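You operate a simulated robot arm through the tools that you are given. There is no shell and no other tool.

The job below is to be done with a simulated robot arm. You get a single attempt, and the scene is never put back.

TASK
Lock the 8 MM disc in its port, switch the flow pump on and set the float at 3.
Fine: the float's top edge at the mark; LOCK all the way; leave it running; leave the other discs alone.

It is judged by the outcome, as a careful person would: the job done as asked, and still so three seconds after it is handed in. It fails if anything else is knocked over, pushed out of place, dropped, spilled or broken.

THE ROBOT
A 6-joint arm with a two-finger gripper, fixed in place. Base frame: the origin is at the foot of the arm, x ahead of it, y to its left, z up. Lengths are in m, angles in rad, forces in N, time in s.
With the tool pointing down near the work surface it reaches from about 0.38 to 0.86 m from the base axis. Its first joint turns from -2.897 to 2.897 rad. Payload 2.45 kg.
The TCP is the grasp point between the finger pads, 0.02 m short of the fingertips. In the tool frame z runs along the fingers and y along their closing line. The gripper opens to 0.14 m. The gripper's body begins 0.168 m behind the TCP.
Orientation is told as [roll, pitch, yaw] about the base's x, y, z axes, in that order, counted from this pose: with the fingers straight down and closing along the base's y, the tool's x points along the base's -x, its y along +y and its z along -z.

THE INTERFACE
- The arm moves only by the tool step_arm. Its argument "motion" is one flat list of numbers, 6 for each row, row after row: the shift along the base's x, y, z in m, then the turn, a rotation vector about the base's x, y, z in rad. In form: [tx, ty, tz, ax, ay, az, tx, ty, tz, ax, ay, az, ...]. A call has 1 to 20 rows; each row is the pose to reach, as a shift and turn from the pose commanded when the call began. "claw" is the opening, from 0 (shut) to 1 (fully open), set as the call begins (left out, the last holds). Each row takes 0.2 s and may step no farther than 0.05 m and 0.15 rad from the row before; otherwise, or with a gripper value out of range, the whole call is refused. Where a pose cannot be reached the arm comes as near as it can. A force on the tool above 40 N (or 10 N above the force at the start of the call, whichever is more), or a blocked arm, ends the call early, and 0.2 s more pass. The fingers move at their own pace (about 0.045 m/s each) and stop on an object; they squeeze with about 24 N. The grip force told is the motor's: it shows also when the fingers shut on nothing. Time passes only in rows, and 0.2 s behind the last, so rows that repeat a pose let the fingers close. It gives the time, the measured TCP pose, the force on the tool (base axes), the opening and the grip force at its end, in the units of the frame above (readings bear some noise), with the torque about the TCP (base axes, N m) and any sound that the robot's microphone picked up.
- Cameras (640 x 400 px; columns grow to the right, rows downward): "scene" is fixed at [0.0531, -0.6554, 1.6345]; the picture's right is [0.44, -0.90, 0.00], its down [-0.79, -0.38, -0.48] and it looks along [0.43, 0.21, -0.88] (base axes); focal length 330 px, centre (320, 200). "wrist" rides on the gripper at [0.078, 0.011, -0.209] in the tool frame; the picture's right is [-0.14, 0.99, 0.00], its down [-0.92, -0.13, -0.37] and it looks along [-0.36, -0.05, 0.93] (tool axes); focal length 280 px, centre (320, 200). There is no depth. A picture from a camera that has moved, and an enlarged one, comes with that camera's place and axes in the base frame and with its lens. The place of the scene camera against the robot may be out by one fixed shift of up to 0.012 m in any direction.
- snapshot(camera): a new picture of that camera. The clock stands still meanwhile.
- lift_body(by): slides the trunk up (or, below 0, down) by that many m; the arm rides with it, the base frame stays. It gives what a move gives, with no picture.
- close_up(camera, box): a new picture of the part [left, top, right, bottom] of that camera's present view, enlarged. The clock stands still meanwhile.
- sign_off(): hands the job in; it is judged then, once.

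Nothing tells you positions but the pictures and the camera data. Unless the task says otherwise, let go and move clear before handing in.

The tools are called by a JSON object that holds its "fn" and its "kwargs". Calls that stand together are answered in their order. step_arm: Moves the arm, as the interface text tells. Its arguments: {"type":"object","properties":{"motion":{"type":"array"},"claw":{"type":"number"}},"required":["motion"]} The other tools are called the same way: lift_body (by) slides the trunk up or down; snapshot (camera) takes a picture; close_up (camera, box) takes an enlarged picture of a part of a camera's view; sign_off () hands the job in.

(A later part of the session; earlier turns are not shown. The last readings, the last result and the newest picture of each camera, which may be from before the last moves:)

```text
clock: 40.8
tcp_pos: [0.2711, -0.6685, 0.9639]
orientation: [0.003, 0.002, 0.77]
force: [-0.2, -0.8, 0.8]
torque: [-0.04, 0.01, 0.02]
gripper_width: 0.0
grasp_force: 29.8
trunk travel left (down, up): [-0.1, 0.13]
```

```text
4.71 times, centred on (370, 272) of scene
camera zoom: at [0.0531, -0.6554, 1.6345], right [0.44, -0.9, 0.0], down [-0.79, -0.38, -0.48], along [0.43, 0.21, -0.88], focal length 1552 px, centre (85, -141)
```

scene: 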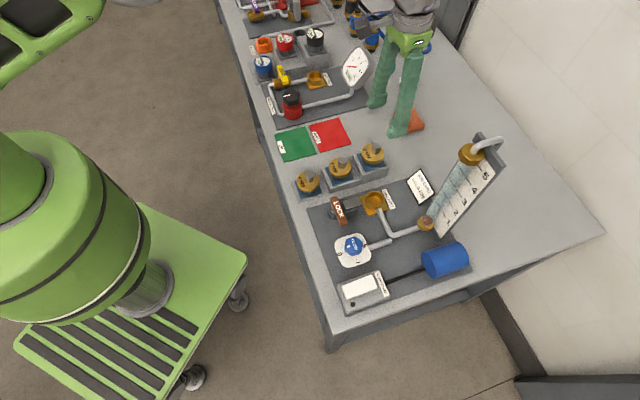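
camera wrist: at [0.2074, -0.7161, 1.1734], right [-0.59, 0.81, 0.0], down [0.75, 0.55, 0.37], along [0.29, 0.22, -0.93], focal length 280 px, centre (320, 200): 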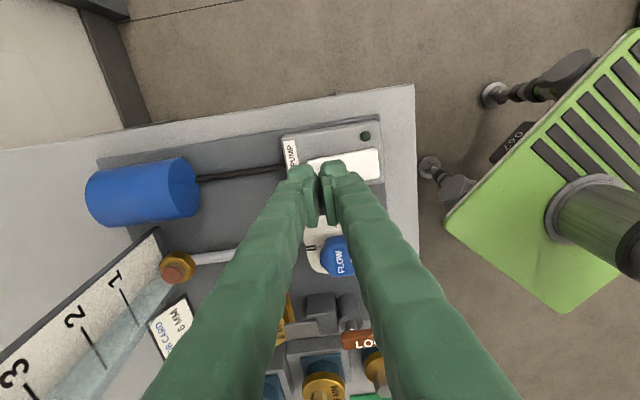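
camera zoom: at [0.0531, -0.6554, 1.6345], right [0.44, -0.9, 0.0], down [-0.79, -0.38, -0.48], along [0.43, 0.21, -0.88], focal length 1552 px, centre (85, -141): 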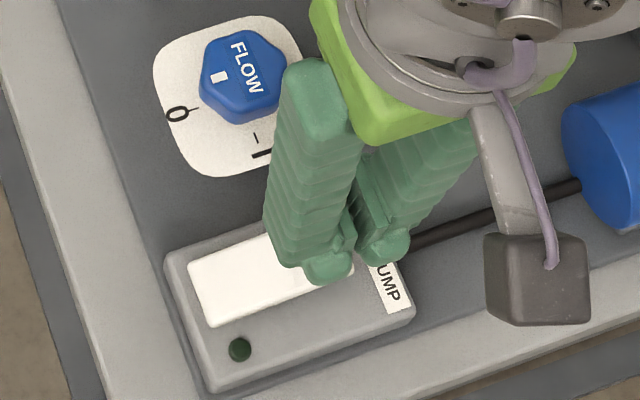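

The fingertips are over the label end of the rocker, on its centre line. I'll press down gradually and watch for a click, force, or the lamp.

{"fn": "step_arm", "kwargs": {"motion": [0, 0, -0.02, 0, 0, 0, 0, 0, -0.032, 0, 0, 0, 0, 0, -0.038, 0, 0, 0, 0, 0, -0.041, 0, 0, 0, 0, 0, -0.044, 0, 0, 0, 0, 0, -0.047, 0, 0, 0]}}

{"fn": "close_up", "kwargs": {"camera": "scene", "box": [320, 230, 420, 315]}}

{"fn": "close_up", "kwargs": {"camera": "wrist", "box": [240, 80, 400, 200]}}

```text
clock: 42.2
tcp_pos: [0.2703, -0.6675, 0.9166]
orientation: [0.004, 0.001, 0.767]
force: [-0.2, 0.4, -0.4]
torque: [0.03, -0.02, 0.0]
gripper_width: 0.0
grasp_force: 30.3
trunk travel left (down, up): [-0.1, 0.13]
```

```text
4.71 times, centred on (370, 272) of scene
camera zoom: at [0.0531, -0.6554, 1.6345], right [0.44, -0.9, 0.0], down [-0.79, -0.38, -0.48], along [0.43, 0.21, -0.88], focal length 1552 px, centre (85, -141)
```

zoom: 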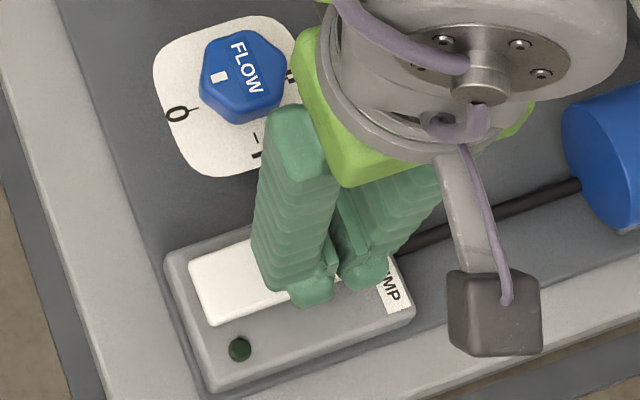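

```text
3.33 times, centred on (320, 140) of wrist
camera zoom: at [0.2079, -0.7149, 1.1254], right [-0.59, 0.81, 0.0], down [0.75, 0.55, 0.37], along [0.29, 0.22, -0.93], focal length 935 px, centre (320, 400)
```

zoom: 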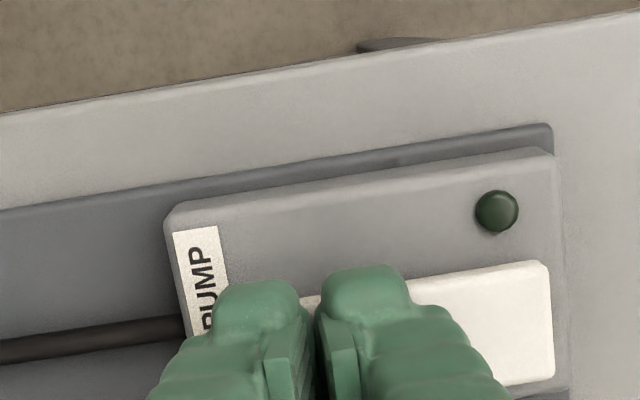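

No contact yet at fingertip height 0.897. I'll continue down in small steps.

{"fn": "step_arm", "kwargs": {"motion": [0, 0, -0.003, 0, 0, 0, 0, 0, -0.006, 0, 0, 0, 0, 0, -0.009, 0, 0, 0, 0, 0, -0.012, 0, 0, 0, 0, 0, -0.014, 0, 0, 0, 0, 0, -0.016, 0, 0, 0]}}

{"fn": "close_up", "kwargs": {"camera": "scene", "box": [320, 230, 420, 315]}}

{"fn": "close_up", "kwargs": {"camera": "wrist", "box": [240, 80, 400, 200]}}

```text
clock: 43.1
tcp_pos: [0.2717, -0.6703, 0.9125]
orientation: [-0.005, 0.007, 0.769]
force: [-0.6, 2.8, 16.9]
torque: [0.23, 0.09, 0.05]
gripper_width: 0.0
grasp_force: 29.3
trunk travel left (down, up): [-0.1, 0.13]
stopped in row 4: the force on the tool passed its limit at 44 N (the readings are from after the stop); the commanded pose is now the measured one
```

```text
4.71 times, centred on (370, 272) of scene
camera zoom: at [0.0531, -0.6554, 1.6345], right [0.44, -0.9, 0.0], down [-0.79, -0.38, -0.48], along [0.43, 0.21, -0.88], focal length 1552 px, centre (85, -141)
```

zoom: 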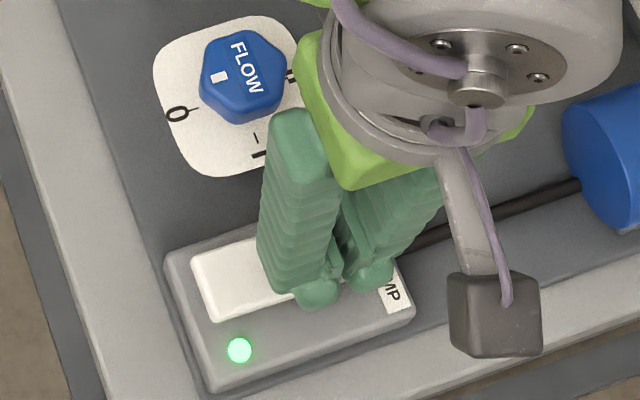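

```text
3.33 times, centred on (320, 140) of wrist
camera zoom: at [0.2088, -0.7159, 1.1212], right [-0.59, 0.81, 0.0], down [0.75, 0.55, 0.36], along [0.3, 0.21, -0.93], focal length 935 px, centre (320, 400)
```

zoom: 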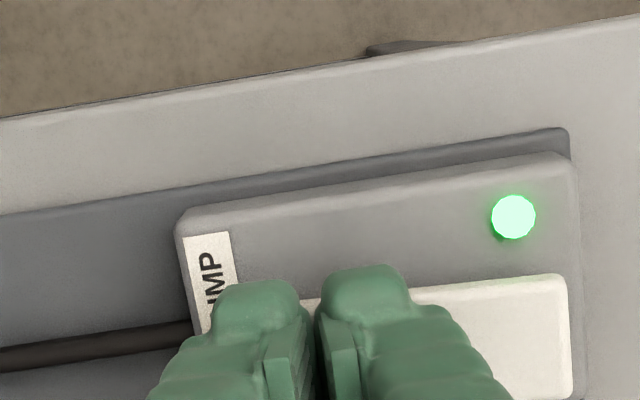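

The lamp lit green, so the pump is on. I'll lift off and confirm it stays on, then look at the float.

{"fn": "step_arm", "kwargs": {"motion": [0, 0, 0.02, 0.0085, -0.0015, 0, 0, 0, 0.05, 0.0085, -0.0015, 0, 0, 0, 0.09, 0.0085, -0.0015, 0, 0, 0, 0.12, 0.0085, -0.0015, 0, 0, 0, 0.12, 0.0085, -0.0015, 0]}}

{"fn": "snapshot", "kwargs": {"camera": "scene"}}

{"fn": "snapshot", "kwargs": {"camera": "wrist"}}

{"fn": "close_up", "kwargs": {"camera": "scene", "box": [400, 130, 520, 240]}}

```text
clock: 44.4
tcp_pos: [0.2724, -0.6692, 1.0317]
orientation: [0.005, -0.002, 0.767]
force: [0.9, 0.4, -0.8]
torque: [0.02, 0.01, -0.02]
gripper_width: 0.0
grasp_force: 29.5
trunk travel left (down, up): [-0.1, 0.13]
```

```text
taken
```

scene: 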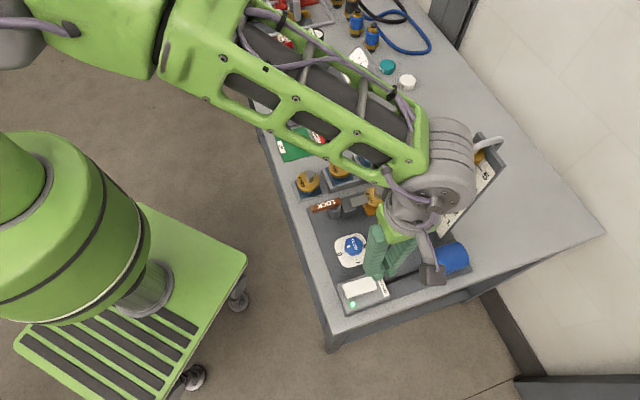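

```text
taken
camera wrist: at [0.2092, -0.7183, 1.2394], right [-0.59, 0.81, 0.01], down [0.75, 0.55, 0.37], along [0.3, 0.22, -0.93], focal length 280 px, centre (320, 200)
```

wrist: 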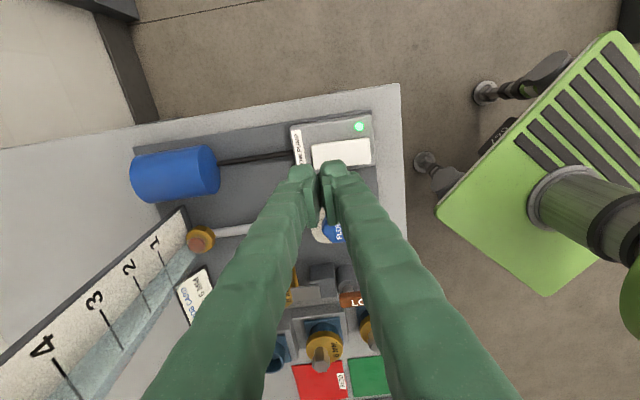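

```text
3.64 times, centred on (460, 185) of scene
camera zoom: at [0.0531, -0.6554, 1.6345], right [0.44, -0.9, 0.0], down [-0.79, -0.38, -0.48], along [0.43, 0.21, -0.88], focal length 1199 px, centre (-189, 254)
```

zoom: 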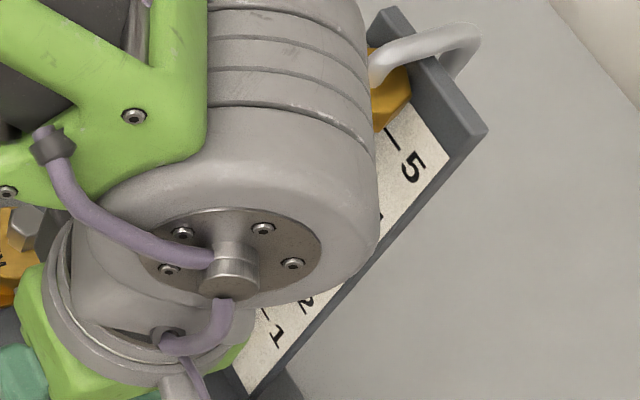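

The pump lamp stays green and the float is still at the bottom with FLOW at 0. The knob's top is at about (0.324, -0.601, 0.925), with its flats facing along the bench. I'll turn back to yaw -0.785 and hover over the knob with the fingers open.

{"fn": "step_arm", "kwargs": {"motion": [0.005, 0.006, 0, 0, 0, -0.14, 0.01, 0.012, 0, 0, 0, -0.28, 0.015, 0.02, 0, 0, 0, -0.42, 0.02, 0.026, 0, 0, 0, -0.56, 0.025, 0.033, 0, 0, 0, -0.7, 0.03, 0.04, 0, 0, 0, -0.84, 0.035, 0.047, 0, 0, 0, -0.98, 0.04, 0.054, 0, 0, 0, -1.12, 0.045, 0.06, 0, 0, 0, -1.26, 0.0514, 0.0679, 0, 0, 0, -1.4, 0.0514, 0.0679, 0, 0, 0, -1.54, 0.0514, 0.0679, 0, 0, 0, -1.555, 0.0514, 0.0679, 0, 0, 0, -1.555], "claw": 0.5}}

{"fn": "snapshot", "kwargs": {"camera": "wrist"}}

{"fn": "close_up", "kwargs": {"camera": "wrist", "box": [260, 100, 380, 200]}}

{"fn": "close_up", "kwargs": {"camera": "wrist", "box": [200, 240, 400, 400]}}

```text
clock: 47.1
tcp_pos: [0.3238, -0.6015, 1.0298]
orientation: [0.004, -0.002, -0.786]
force: [-0.1, 0.0, -0.2]
torque: [0.01, 0.02, -0.03]
gripper_width: 0.07
grasp_force: 0.1
trunk travel left (down, up): [-0.1, 0.13]
```

```text
taken
camera wrist: at [0.2752, -0.5395, 1.2383], right [0.8, 0.6, 0.0], down [0.56, -0.74, 0.37], along [0.23, -0.29, -0.93], focal length 280 px, centre (320, 200)
```

wrist: 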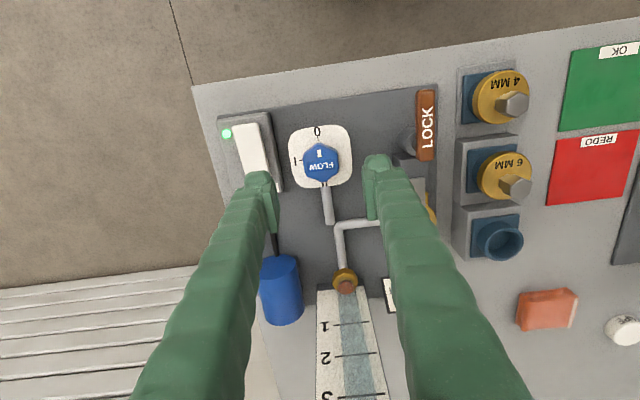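

```text
4.00 times, centred on (320, 150) of wrist
camera zoom: at [0.2752, -0.5395, 1.2383], right [0.8, 0.6, 0.0], down [0.56, -0.74, 0.37], along [0.23, -0.29, -0.93], focal length 1122 px, centre (320, 400)
```

zoom: 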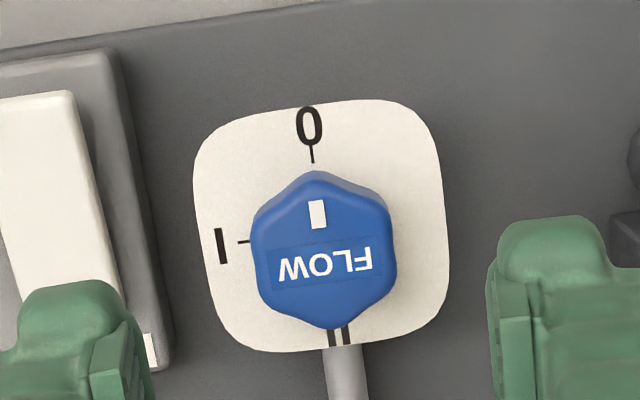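

```text
2.50 times, centred on (300, 320) of wrist
camera zoom: at [0.2752, -0.5395, 1.2383], right [0.8, 0.6, 0.0], down [0.56, -0.74, 0.37], along [0.23, -0.29, -0.93], focal length 701 px, centre (370, -100)
```

zoom: 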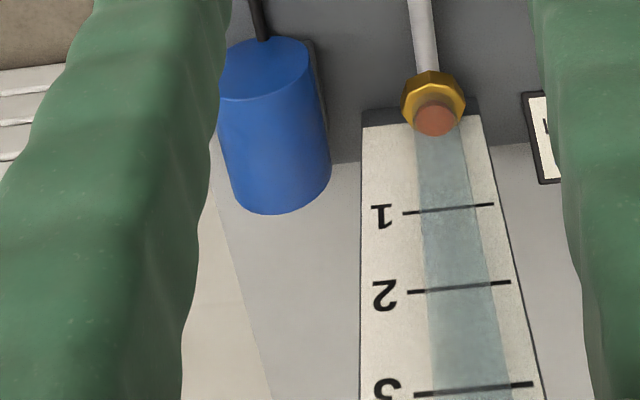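

The knob is centred within about 2 mm, and the flow tube is visible between the fingers, which will help me watch the float. I'll trim, lower around the knob, then close.

{"fn": "step_arm", "kwargs": {"motion": [0.0012, 0.0012, -0.04, 0, 0, 0, 0.0012, 0.0012, -0.075, 0, 0, 0, 0.0012, 0.0012, -0.092, 0, 0, 0, 0.0012, 0.0012, -0.098, 0, 0, 0, 0.0012, 0.0012, -0.098, 0, 0, 0]}}

{"fn": "close_up", "kwargs": {"camera": "wrist", "box": [220, 110, 420, 250]}}

{"fn": "close_up", "kwargs": {"camera": "scene", "box": [310, 200, 410, 290]}}

```text
clock: 48.4
tcp_pos: [0.3243, -0.5989, 0.9307]
orientation: [0.005, -0.002, -0.788]
force: [0.5, 0.7, -0.6]
torque: [-0.01, 0.01, 0.01]
gripper_width: 0.0702
grasp_force: 0.1
trunk travel left (down, up): [-0.1, 0.13]
```

```text
2.86 times, centred on (320, 180) of wrist
camera zoom: at [0.2765, -0.5371, 1.1389], right [0.8, 0.6, 0.0], down [0.56, -0.74, 0.37], along [0.23, -0.29, -0.93], focal length 801 px, centre (320, 257)
```

zoom: 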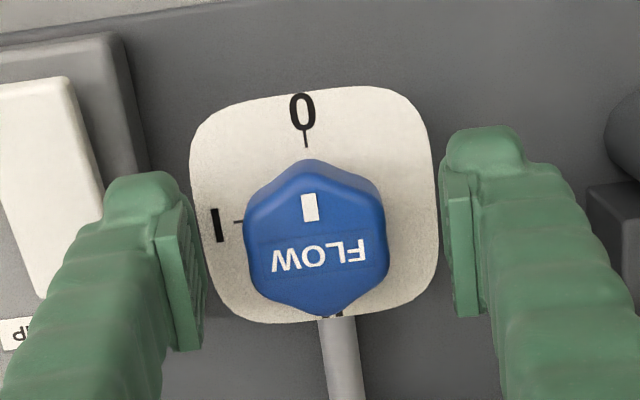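

```text
4.44 times, centred on (360, 245) of scene
camera zoom: at [0.0531, -0.6554, 1.6345], right [0.44, -0.9, 0.0], down [-0.79, -0.38, -0.48], along [0.43, 0.21, -0.88], focal length 1466 px, centre (142, 0)
```

zoom: 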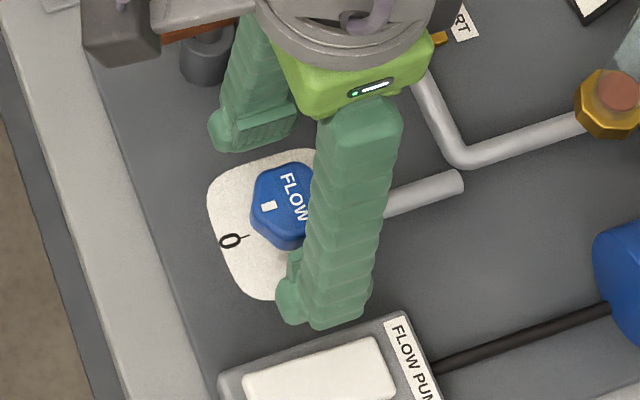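

The knob sits between the pads at the right depth. I'll close on it.

{"fn": "step_arm", "kwargs": {"motion": [0, 0, 0, 0, 0, 0, 0, 0, 0, 0, 0, 0, 0, 0, 0, 0, 0, 0, 0, 0, 0, 0, 0, 0], "claw": 0}}

{"fn": "close_up", "kwargs": {"camera": "wrist", "box": [220, 110, 420, 250]}}

{"fn": "snapshot", "kwargs": {"camera": "wrist"}}

```text
clock: 49.4
tcp_pos: [0.3253, -0.6003, 0.9306]
orientation: [0.005, -0.005, -0.787]
force: [-7.7, -6.1, -1.8]
torque: [-0.12, 0.11, -0.02]
gripper_width: 0.0395
grasp_force: 44.7
trunk travel left (down, up): [-0.1, 0.13]
```

```text
2.86 times, centred on (320, 180) of wrist
camera zoom: at [0.2757, -0.538, 1.1389], right [0.8, 0.6, 0.0], down [0.56, -0.74, 0.37], along [0.23, -0.29, -0.93], focal length 801 px, centre (320, 257)
```

zoom: 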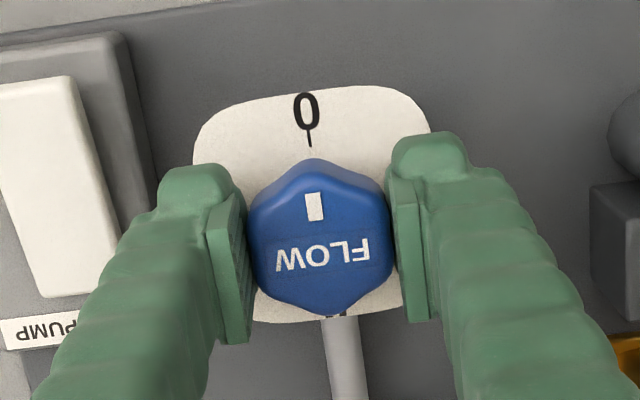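

```text
taken
camera wrist: at [0.2757, -0.538, 1.1389], right [0.8, 0.6, 0.0], down [0.56, -0.74, 0.37], along [0.23, -0.29, -0.93], focal length 280 px, centre (320, 200)
```

wrist: 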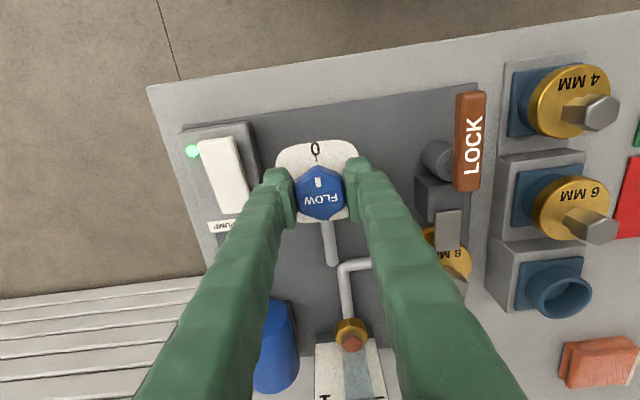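

The knob is gripped (39.5 mm). I'll check whether the scene camera can see the tube from this pose.

{"fn": "snapshot", "kwargs": {"camera": "scene"}}

{"fn": "close_up", "kwargs": {"camera": "scene", "box": [400, 130, 520, 240]}}

```text
taken
```

scene: 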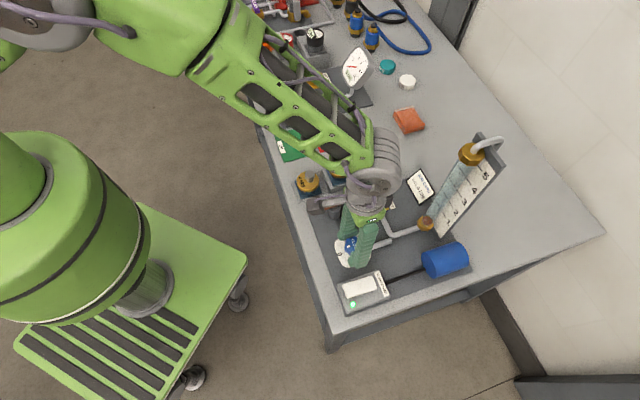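

```text
3.64 times, centred on (460, 185) of scene
camera zoom: at [0.0531, -0.6554, 1.6345], right [0.44, -0.9, 0.0], down [-0.79, -0.38, -0.48], along [0.43, 0.21, -0.88], focal length 1199 px, centre (-189, 254)
```

zoom: 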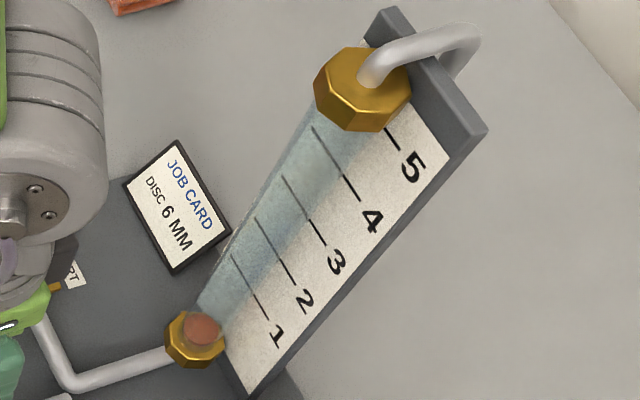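

The scene camera has a clear view of the whole tube while I hold the knob. From two views I place mark 3 at z ≈ 1.04 on the board, about 20 mm behind the tube. Because of that parallax, the float top at 3 should appear near (271, 227) in this zoom. I'll turn the knob 0.35 rad counter-clockwise (toward I) and see how the float responds.

{"fn": "step_arm", "kwargs": {"motion": [-0.0008, -0.0008, 0, 0, 0, 0.1, -0.0008, -0.0008, 0, 0, 0, 0.2, -0.0008, -0.0008, 0, 0, 0, 0.3, -0.0008, -0.0008, 0, 0, 0, 0.35, -0.0008, -0.0008, 0, 0, 0, 0.35, -0.0008, -0.0008, 0, 0, 0, 0.35, -0.0008, -0.0008, 0, 0, 0, 0.35]}}

{"fn": "close_up", "kwargs": {"camera": "scene", "box": [400, 130, 520, 240]}}

{"fn": "close_up", "kwargs": {"camera": "wrist", "box": [220, 110, 420, 250]}}

```text
clock: 51.0
tcp_pos: [0.3235, -0.6009, 0.9306]
orientation: [0.007, 0.0, -0.436]
force: [0.4, 4.8, -18.9]
torque: [0.02, 0.03, 0.01]
gripper_width: 0.0394
grasp_force: 45.0
trunk travel left (down, up): [-0.1, 0.13]
```

```text
3.64 times, centred on (460, 185) of scene
camera zoom: at [0.0531, -0.6554, 1.6345], right [0.44, -0.9, 0.0], down [-0.79, -0.38, -0.48], along [0.43, 0.21, -0.88], focal length 1199 px, centre (-189, 254)
```

zoom: 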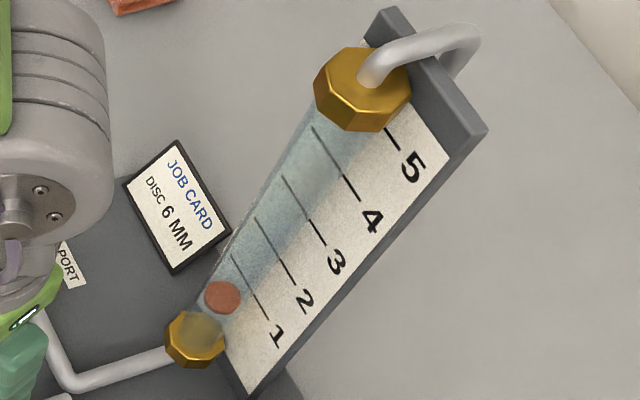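

```text
2.86 times, centred on (320, 180) of wrist
camera zoom: at [0.2571, -0.5596, 1.1393], right [0.54, 0.84, 0.01], down [0.78, -0.51, 0.37], along [0.31, -0.19, -0.93], focal length 801 px, centre (320, 257)
```

zoom: 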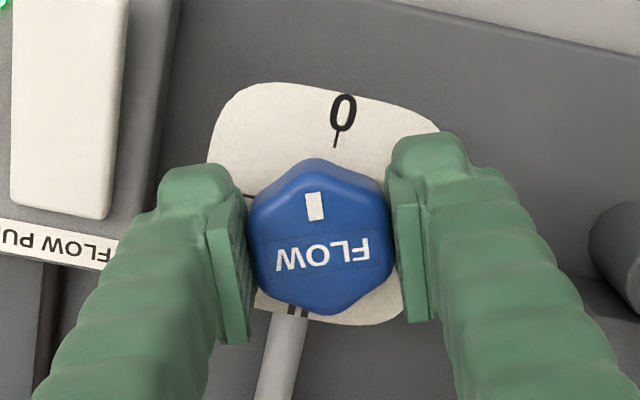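

The float has risen to just under mark 1, with the knob turning cleanly in the grip. I'll turn another 0.35 rad.

{"fn": "step_arm", "kwargs": {"motion": [0, 0, 0, 0, 0, 0.1, 0, 0, 0, 0, 0, 0.2, 0, 0, 0, 0, 0, 0.3, 0, 0, 0, 0, 0, 0.35, 0, 0, 0, 0, 0, 0.35, 0, 0, 0, 0, 0, 0.35, 0, 0, 0, 0, 0, 0.35]}}

{"fn": "close_up", "kwargs": {"camera": "scene", "box": [400, 130, 520, 240]}}

{"fn": "step_arm", "kwargs": {"motion": [0, 0, 0, 0, 0, 0, 0, 0, 0, 0, 0, 0, 0, 0, 0, 0, 0, 0, 0, 0, 0, 0, 0, 0, 0, 0, 0, 0, 0, 0]}}

{"fn": "close_up", "kwargs": {"camera": "scene", "box": [400, 130, 520, 240]}}

```text
clock: 52.5
tcp_pos: [0.3247, -0.6013, 0.9308]
orientation: [0.006, -0.001, -0.085]
force: [-0.2, 8.3, -22.4]
torque: [0.06, 0.08, 0.0]
gripper_width: 0.0396
grasp_force: 45.3
trunk travel left (down, up): [-0.1, 0.13]
```

```text
3.64 times, centred on (460, 185) of scene
camera zoom: at [0.0531, -0.6554, 1.6345], right [0.44, -0.9, 0.0], down [-0.79, -0.38, -0.48], along [0.43, 0.21, -0.88], focal length 1199 px, centre (-189, 254)
```

zoom: 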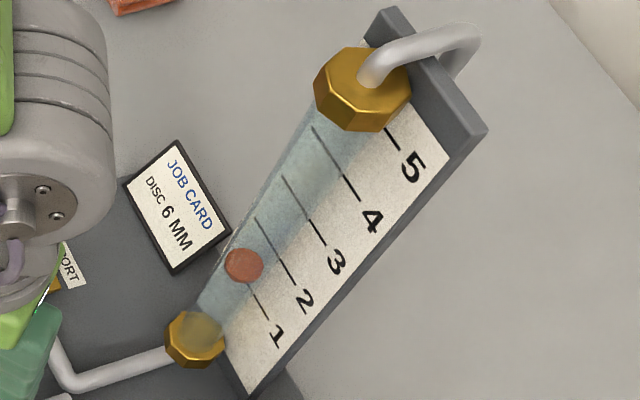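

```text
clock: 53.8
tcp_pos: [0.3226, -0.6002, 0.9303]
orientation: [0.009, -0.001, -0.087]
force: [-0.8, 10.5, -22.3]
torque: [0.08, 0.06, 0.0]
gripper_width: 0.0394
grasp_force: 45.0
trunk travel left (down, up): [-0.1, 0.13]
```

```text
3.64 times, centred on (460, 185) of scene
camera zoom: at [0.0531, -0.6554, 1.6345], right [0.44, -0.9, 0.0], down [-0.79, -0.38, -0.48], along [0.43, 0.21, -0.88], focal length 1199 px, centre (-189, 254)
```

zoom: 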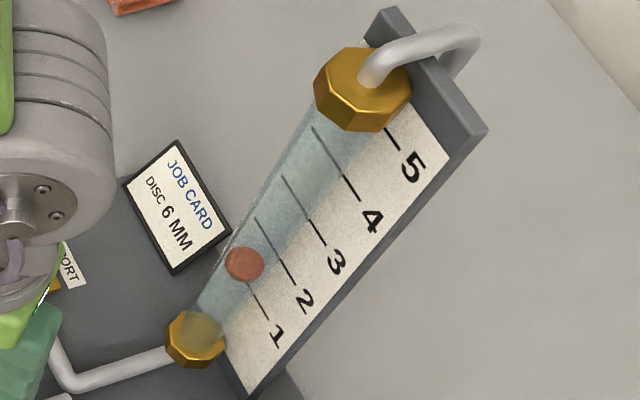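

The float settles steadily, at almost exactly one division per 0.35 rad, and is now at about mark 2 once parallax is allowed for. I'll turn another 0.35 rad and let it settle.

{"fn": "step_arm", "kwargs": {"motion": [0, 0, 0, 0, 0, 0.1, 0, 0, 0, 0, 0, 0.2, 0, 0, 0, 0, 0, 0.3, 0, 0, 0, 0, 0, 0.35, 0, 0, 0, 0, 0, 0.35, 0, 0, 0, 0, 0, 0.35, 0, 0, 0, 0, 0, 0.35, 0, 0, 0, 0, 0, 0.35, 0, 0, 0, 0, 0, 0.35, 0, 0, 0, 0, 0, 0.35]}}

{"fn": "close_up", "kwargs": {"camera": "scene", "box": [400, 130, 520, 240]}}

{"fn": "close_up", "kwargs": {"camera": "scene", "box": [430, 160, 500, 225]}}

{"fn": "snapshot", "kwargs": {"camera": "wrist"}}

```text
clock: 56.0
tcp_pos: [0.3242, -0.6021, 0.9318]
orientation: [0.006, -0.002, 0.261]
force: [-3.2, 6.3, -15.4]
torque: [0.07, 0.05, 0.0]
gripper_width: 0.0393
grasp_force: 45.1
trunk travel left (down, up): [-0.1, 0.13]
```

```text
3.64 times, centred on (460, 185) of scene
camera zoom: at [0.0531, -0.6554, 1.6345], right [0.44, -0.9, 0.0], down [-0.79, -0.38, -0.48], along [0.43, 0.21, -0.88], focal length 1199 px, centre (-189, 254)
```

zoom: 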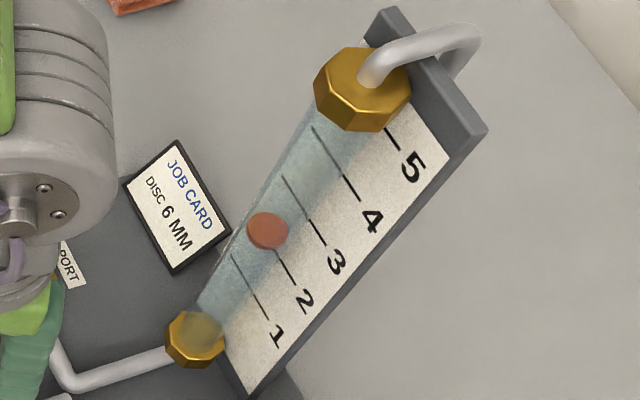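

```text
6.15 times, centred on (465, 192) of scene
camera zoom: at [0.0531, -0.6554, 1.6345], right [0.44, -0.9, 0.0], down [-0.79, -0.38, -0.48], along [0.43, 0.21, -0.88], focal length 2030 px, centre (-572, 246)
```

zoom: 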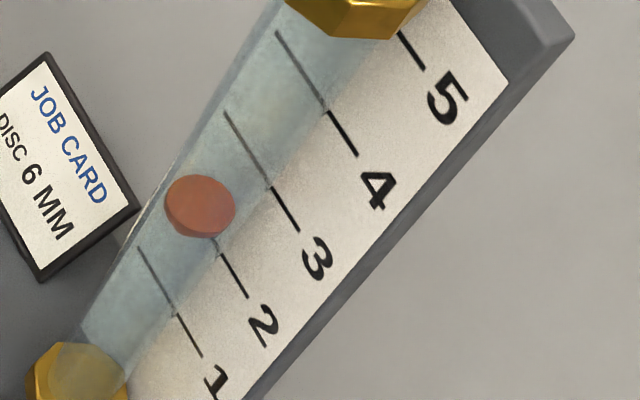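

```text
taken
camera wrist: at [0.2455, -0.6134, 1.1399], right [-0.13, 0.99, 0.01], down [0.92, 0.11, 0.37], along [0.37, 0.05, -0.93], focal length 280 px, centre (320, 200)
```

wrist: 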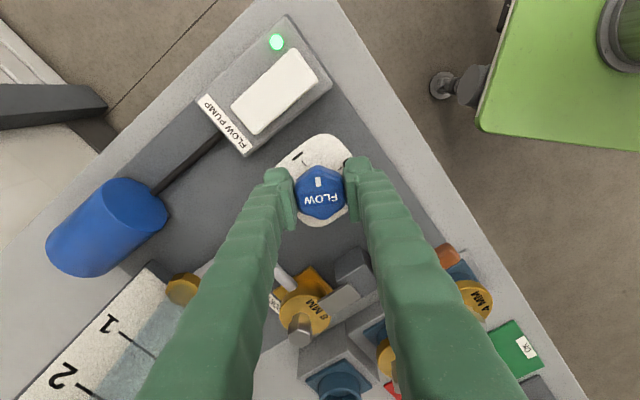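

The float is now close to mark 3. Next I'll release the knob carefully, rise, and then look at the tube from nearly level to judge the float edge without parallax.

{"fn": "step_arm", "kwargs": {"motion": [0, 0, 0, 0, 0, 0, 0, 0, 0, 0, 0, 0, 0, 0, 0, 0, 0, 0, 0, 0, 0, 0, 0, 0], "claw": 0.5}}

{"fn": "close_up", "kwargs": {"camera": "scene", "box": [430, 160, 500, 225]}}

{"fn": "close_up", "kwargs": {"camera": "wrist", "box": [220, 110, 420, 250]}}

```text
clock: 57.0
tcp_pos: [0.3242, -0.6019, 0.9319]
orientation: [0.007, -0.003, 0.264]
force: [-0.1, 0.4, 0.5]
torque: [0.02, -0.01, 0.03]
gripper_width: 0.0698
grasp_force: 0.1
trunk travel left (down, up): [-0.1, 0.13]
```

```text
6.15 times, centred on (465, 192) of scene
camera zoom: at [0.0531, -0.6554, 1.6345], right [0.44, -0.9, 0.0], down [-0.79, -0.38, -0.48], along [0.43, 0.21, -0.88], focal length 2030 px, centre (-572, 246)
```

zoom: 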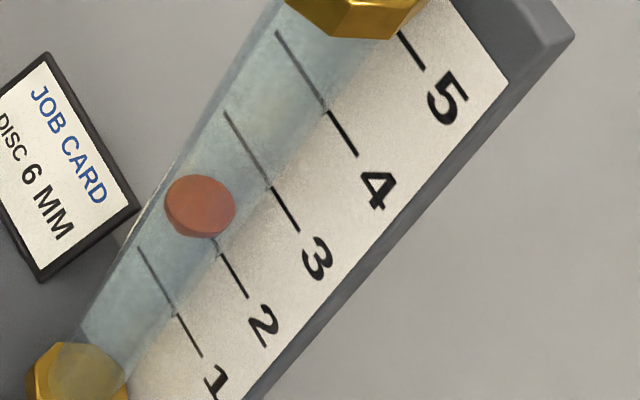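

```text
2.86 times, centred on (320, 180) of wrist
camera zoom: at [0.2453, -0.6132, 1.1403], right [-0.13, 0.99, 0.0], down [0.92, 0.11, 0.37], along [0.37, 0.05, -0.93], focal length 801 px, centre (320, 257)
```

zoom: 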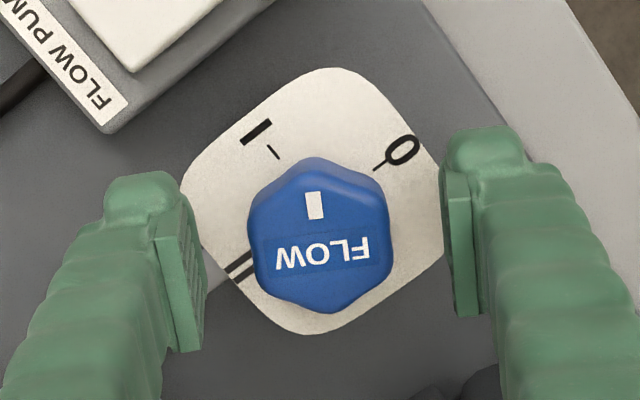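

Nothing moved on release, and the float is steady. I'll rise, turn back to face along the tube, and open the fingers wide so the camera can see between them.

{"fn": "step_arm", "kwargs": {"motion": [0, 0, 0.03, 0, 0, 0, 0, 0, 0.07, 0, 0, 0, 0, 0, 0.11, 0, 0, -0.14, 0, 0, 0.13, 0, 0, -0.28, 0, 0, 0.13, 0, 0, -0.42, 0, 0, 0.13, 0, 0, -0.56, 0, 0, 0.13, 0, 0, -0.7, 0, 0, 0.13, 0, 0, -0.84, 0, 0, 0.13, 0, 0, -0.98, 0, 0, 0.13, 0, 0, -1.048, 0, 0, 0.13, 0, 0, -1.048], "claw": 1.0}}

{"fn": "snapshot", "kwargs": {"camera": "wrist"}}

{"fn": "close_up", "kwargs": {"camera": "wrist", "box": [240, 240, 440, 400]}}

{"fn": "snapshot", "kwargs": {"camera": "scene"}}

```text
clock: 59.4
tcp_pos: [0.3221, -0.5994, 1.0606]
orientation: [0.004, -0.002, -0.787]
force: [-0.7, 0.5, 0.1]
torque: [-0.01, -0.05, -0.02]
gripper_width: 0.14
grasp_force: 0.1
trunk travel left (down, up): [-0.1, 0.13]
```

```text
taken
camera wrist: at [0.2749, -0.5389, 1.2699], right [0.8, 0.6, 0.01], down [0.56, -0.74, 0.37], along [0.23, -0.29, -0.93], focal length 280 px, centre (320, 200)
```

wrist: 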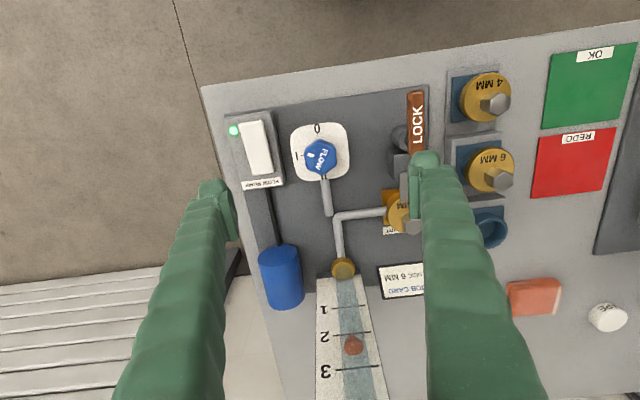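

```text
2.50 times, centred on (340, 320) of wrist
camera zoom: at [0.2749, -0.5389, 1.2699], right [0.8, 0.6, 0.01], down [0.56, -0.74, 0.37], along [0.23, -0.29, -0.93], focal length 701 px, centre (270, -100)
```

zoom: 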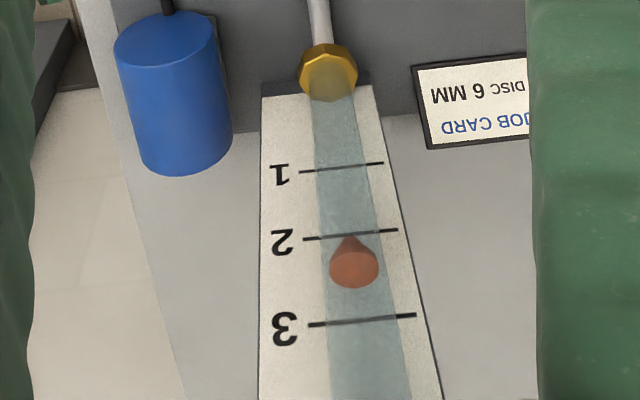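

```text
taken
```

scene: 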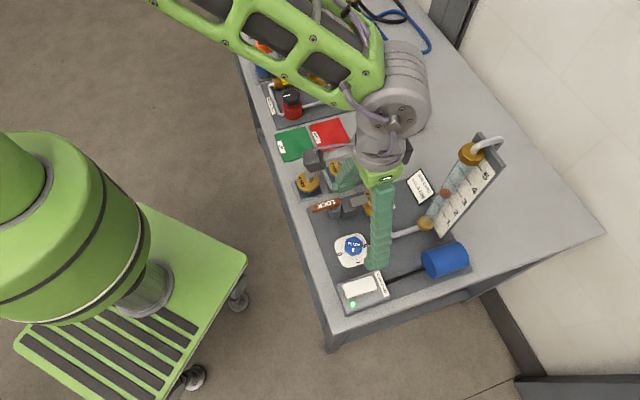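

This view shows the float is a cone with its wide top edge up. I'll pitch the gripper up about 0.9 rad and lower it a little, so that the wrist camera looks almost level at mark 3.

{"fn": "step_arm", "kwargs": {"motion": [0, 0, 0, -0.099, -0.099, 0, 0, 0, -0.01, -0.198, -0.198, 0, 0, 0, -0.02, -0.297, -0.297, 0, 0, 0, -0.03, -0.396, -0.396, 0, 0, 0, -0.04, -0.495, -0.495, 0, 0, 0, -0.05, -0.594, -0.594, 0, 0, 0, -0.06, -0.636, -0.636, 0, 0, 0, -0.06, -0.636, -0.636, 0]}}

{"fn": "snapshot", "kwargs": {"camera": "wrist"}}

{"fn": "snapshot", "kwargs": {"camera": "scene"}}

```text
clock: 61.1
tcp_pos: [0.322, -0.6003, 1.0001]
orientation: [0.005, -0.902, -0.784]
force: [-0.1, -0.7, 1.0]
torque: [0.0, 0.01, -0.01]
gripper_width: 0.1398
grasp_force: 0.0
out of reach, approached as far as the arm can: row 4, 5
trunk travel left (down, up): [-0.1, 0.13]
```

```text
taken
camera wrist: at [0.18, -0.4435, 1.0694], right [0.76, 0.64, 0.11], down [0.11, -0.29, 0.95], along [0.64, -0.71, -0.29], focal length 280 px, centre (320, 200)
```

wrist: 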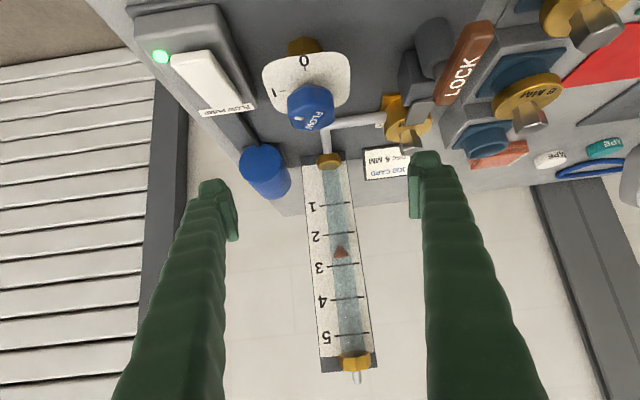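

```text
taken
```

scene: 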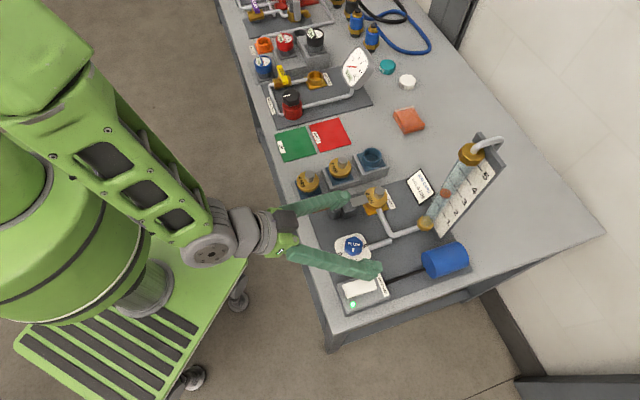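

The camera now looks almost level at the scale, with all the marks visible. I'll zoom on the float.

{"fn": "close_up", "kwargs": {"camera": "wrist", "box": [300, 225, 380, 275]}}

{"fn": "close_up", "kwargs": {"camera": "wrist", "box": [280, 150, 400, 380]}}

```text
8.00 times, centred on (340, 250) of wrist
camera zoom: at [0.18, -0.4435, 1.0694], right [0.76, 0.64, 0.11], down [0.11, -0.29, 0.95], along [0.64, -0.71, -0.29], focal length 2243 px, centre (160, -200)
```

zoom: 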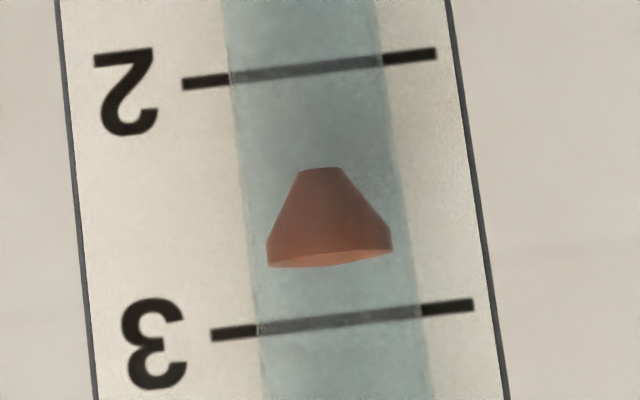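

```text
1.74 times, centred on (340, 265) of wrist
camera zoom: at [0.18, -0.4435, 1.0694], right [0.76, 0.64, 0.11], down [0.11, -0.29, 0.95], along [0.64, -0.71, -0.29], focal length 488 px, centre (285, 87)
```

zoom: 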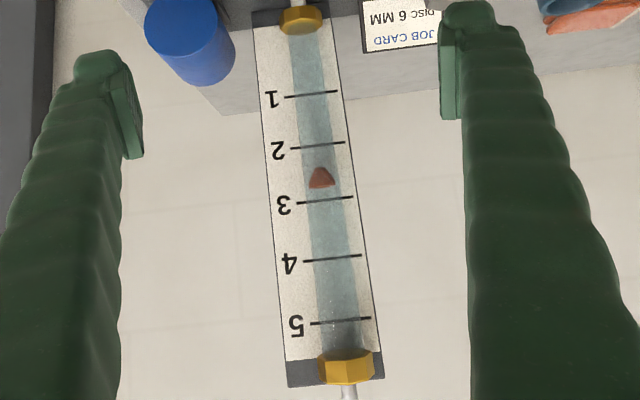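

Seen nearly level, the float's top edge is about 10 mm (0.21 division) below mark 3, after allowing about 2 mm of parallax. I'll return to exactly the pose where I released the knob and turn a little more.

{"fn": "step_arm", "kwargs": {"motion": [0, 0, 0.01, 0.099, 0.099, 0, 0, 0, 0.02, 0.198, 0.198, 0, 0, 0, 0.03, 0.297, 0.297, 0, 0, 0, 0.04, 0.396, 0.396, 0, 0, 0, 0.05, 0.495, 0.495, 0, 0, 0, 0.06, 0.594, 0.594, 0, 0, 0, 0.06, 0.636, 0.636, 0, 0, 0, 0.06, 0.636, 0.636, 0], "claw": 0.5}}

{"fn": "step_arm", "kwargs": {"motion": [0, 0, 0, 0, 0, 0.14, 0, 0, 0, 0, 0, 0.28, 0, 0, 0, 0, 0, 0.42, 0, 0, 0, 0, 0, 0.56, 0, 0, 0, 0, 0, 0.7, 0, 0, 0, 0, 0, 0.84, 0, 0, 0, 0, 0, 0.98, 0, 0, 0, 0, 0, 1.048, 0, 0, 0, 0, 0, 1.048]}}

{"fn": "close_up", "kwargs": {"camera": "wrist", "box": [220, 90, 420, 230]}}

{"fn": "close_up", "kwargs": {"camera": "scene", "box": [430, 160, 500, 225]}}

```text
clock: 63.0
tcp_pos: [0.3242, -0.601, 1.0635]
orientation: [0.004, -0.002, -0.786]
force: [-0.6, 0.6, -1.5]
torque: [-0.01, 0.02, 0.02]
gripper_width: 0.0699
grasp_force: 0.0
trunk travel left (down, up): [-0.1, 0.13]
```

```text
clock: 65.0
tcp_pos: [0.3238, -0.6025, 1.0613]
orientation: [0.006, -0.001, 0.265]
force: [0.1, 0.3, 0.4]
torque: [-0.01, 0.0, 0.02]
gripper_width: 0.0701
grasp_force: 0.1
trunk travel left (down, up): [-0.1, 0.13]
```

```text
2.86 times, centred on (320, 160) of wrist
camera zoom: at [0.2454, -0.6127, 1.2699], right [-0.13, 0.99, 0.01], down [0.92, 0.12, 0.37], along [0.37, 0.05, -0.93], focal length 801 px, centre (320, 314)
```

zoom: 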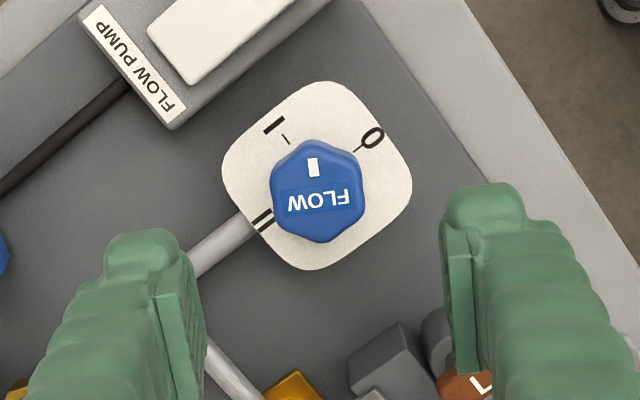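

```text
6.15 times, centred on (465, 192) of scene
camera zoom: at [0.0531, -0.6554, 1.6345], right [0.44, -0.9, 0.0], down [-0.79, -0.38, -0.48], along [0.43, 0.21, -0.88], focal length 2030 px, centre (-572, 246)
```

zoom: 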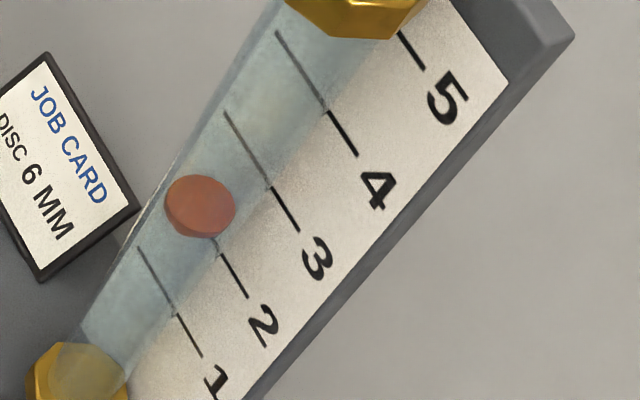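

I'm aligned over the knob again and the float hasn't changed. I'll lower, grip, and turn about 0.085 rad more.

{"fn": "step_arm", "kwargs": {"motion": [0, 0, -0.04, 0, 0, 0, 0, 0, -0.08, 0, 0, 0, 0, 0, -0.115, 0, 0, 0, 0, 0, -0.13, 0, 0, 0, 0, 0, -0.13, 0, 0, 0]}}

{"fn": "step_arm", "kwargs": {"motion": [0, 0, 0, 0, 0, 0, 0, 0, 0, 0, 0, 0, 0, 0, 0, 0, 0, 0, 0, 0, 0, 0, 0, 0], "claw": 0}}

{"fn": "step_arm", "kwargs": {"motion": [0, 0, 0, 0, 0, 0.04, 0, 0, 0, 0, 0, 0.085, 0, 0, 0, 0, 0, 0.085, 0, 0, 0, 0, 0, 0.085, 0, 0, 0, 0, 0, 0.085, 0, 0, 0, 0, 0, 0.085]}}

{"fn": "close_up", "kwargs": {"camera": "scene", "box": [430, 160, 500, 225]}}

{"fn": "close_up", "kwargs": {"camera": "wrist", "box": [220, 110, 420, 250]}}

```text
clock: 66.2
tcp_pos: [0.323, -0.6009, 0.9314]
orientation: [0.005, -0.001, 0.264]
force: [0.1, 0.5, -0.1]
torque: [-0.02, -0.01, 0.01]
gripper_width: 0.0701
grasp_force: 0.0
trunk travel left (down, up): [-0.1, 0.13]
```

```text
clock: 67.2
tcp_pos: [0.3231, -0.6018, 0.932]
orientation: [0.005, -0.002, 0.264]
force: [1.0, -0.6, -0.8]
torque: [0.0, 0.03, 0.0]
gripper_width: 0.0394
grasp_force: 44.3
trunk travel left (down, up): [-0.1, 0.13]
```

```text
clock: 68.5
tcp_pos: [0.3234, -0.6019, 0.931]
orientation: [0.004, -0.003, 0.35]
force: [-2.1, -4.9, -6.2]
torque: [-0.05, 0.05, -0.01]
gripper_width: 0.0391
grasp_force: 45.0
trunk travel left (down, up): [-0.1, 0.13]
```

```text
6.15 times, centred on (465, 192) of scene
camera zoom: at [0.0531, -0.6554, 1.6345], right [0.44, -0.9, 0.0], down [-0.79, -0.38, -0.48], along [0.43, 0.21, -0.88], focal length 2030 px, centre (-572, 246)
```

zoom: 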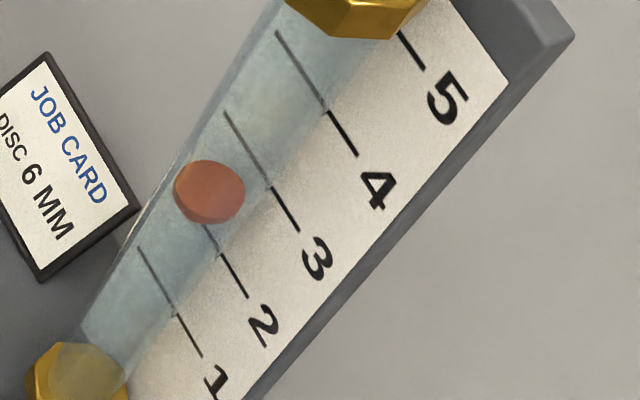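

```text
2.86 times, centred on (320, 180) of wrist
camera zoom: at [0.2462, -0.6203, 1.1396], right [-0.21, 0.98, 0.01], down [0.91, 0.19, 0.37], along [0.36, 0.08, -0.93], focal length 801 px, centre (320, 257)
```

zoom: 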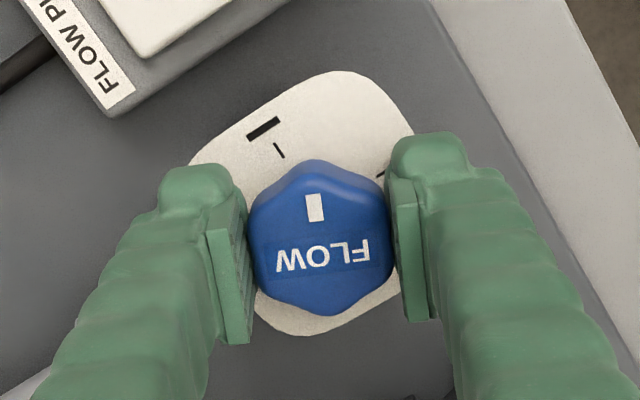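

The float rose about 10 mm, as intended. I'll release, rise, and check again from the near-level view.

{"fn": "step_arm", "kwargs": {"motion": [0, 0, 0, 0, 0, 0, 0, 0, 0, 0, 0, 0, 0, 0, 0, 0, 0, 0, 0, 0, 0, 0, 0, 0], "claw": 0.5}}

{"fn": "step_arm", "kwargs": {"motion": [0, 0, 0.03, 0, 0, 0, 0, 0, 0.07, 0, 0, 0, 0, 0, 0.11, 0, 0, -0.14, 0, 0, 0.13, 0, 0, -0.28, 0, 0, 0.13, 0, 0, -0.42, 0, 0, 0.13, 0, 0, -0.56, 0, 0, 0.13, 0, 0, -0.7, 0, 0, 0.13, 0, 0, -0.84, 0, 0, 0.13, 0, 0, -0.98, 0, 0, 0.13, 0, 0, -1.12, 0, 0, 0.13, 0, 0, -1.133], "claw": 1.0}}

{"fn": "step_arm", "kwargs": {"motion": [0, 0, 0, -0.099, -0.099, 0, 0, 0, -0.01, -0.198, -0.198, 0, 0, 0, -0.02, -0.297, -0.297, 0, 0, 0, -0.03, -0.396, -0.396, 0, 0, 0, -0.04, -0.495, -0.495, 0, 0, 0, -0.05, -0.594, -0.594, 0, 0, 0, -0.06, -0.636, -0.636, 0, 0, 0, -0.06, -0.636, -0.636, 0]}}

{"fn": "close_up", "kwargs": {"camera": "wrist", "box": [300, 225, 380, 275]}}

{"fn": "close_up", "kwargs": {"camera": "scene", "box": [430, 160, 500, 225]}}

```text
clock: 69.5
tcp_pos: [0.3233, -0.601, 0.9317]
orientation: [0.005, -0.002, 0.349]
force: [-0.3, 0.5, -0.6]
torque: [-0.01, 0.04, -0.03]
gripper_width: 0.0702
grasp_force: 0.1
trunk travel left (down, up): [-0.1, 0.13]
```

```text
clock: 72.0
tcp_pos: [0.3223, -0.5994, 1.0614]
orientation: [0.006, -0.002, -0.785]
force: [-0.5, 0.1, -0.6]
torque: [0.0, 0.03, 0.0]
gripper_width: 0.1402
grasp_force: 0.0
trunk travel left (down, up): [-0.1, 0.13]
```

```text
clock: 73.8
tcp_pos: [0.3235, -0.6027, 1.0013]
orientation: [0.004, -0.903, -0.784]
force: [-0.4, -1.0, -1.1]
torque: [0.0, -0.04, 0.0]
gripper_width: 0.1403
grasp_force: 0.0
out of reach, approached as far as the arm can: row 4, 5
trunk travel left (down, up): [-0.1, 0.13]
```

```text
8.00 times, centred on (340, 250) of wrist
camera zoom: at [0.1803, -0.4448, 1.069], right [0.76, 0.64, 0.11], down [0.11, -0.29, 0.95], along [0.64, -0.71, -0.29], focal length 2243 px, centre (160, -200)
```

zoom: 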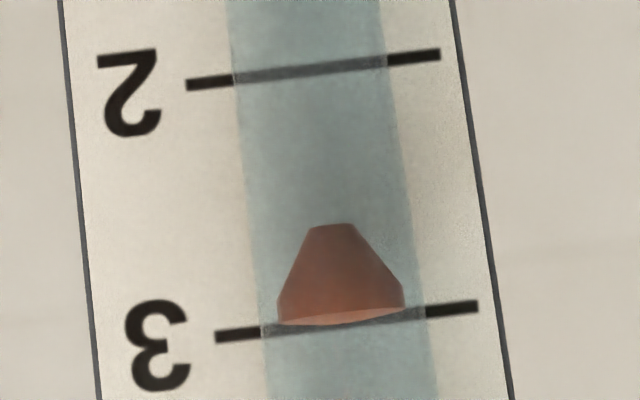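

```text
6.15 times, centred on (465, 192) of scene
camera zoom: at [0.0531, -0.6554, 1.6345], right [0.44, -0.9, 0.0], down [-0.79, -0.38, -0.48], along [0.43, 0.21, -0.88], focal length 2030 px, centre (-572, 246)
```

zoom: 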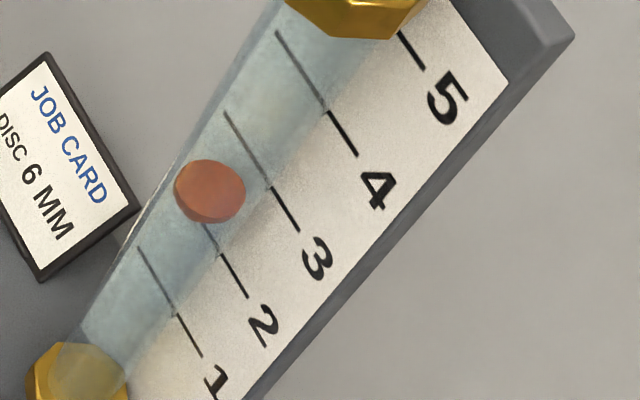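

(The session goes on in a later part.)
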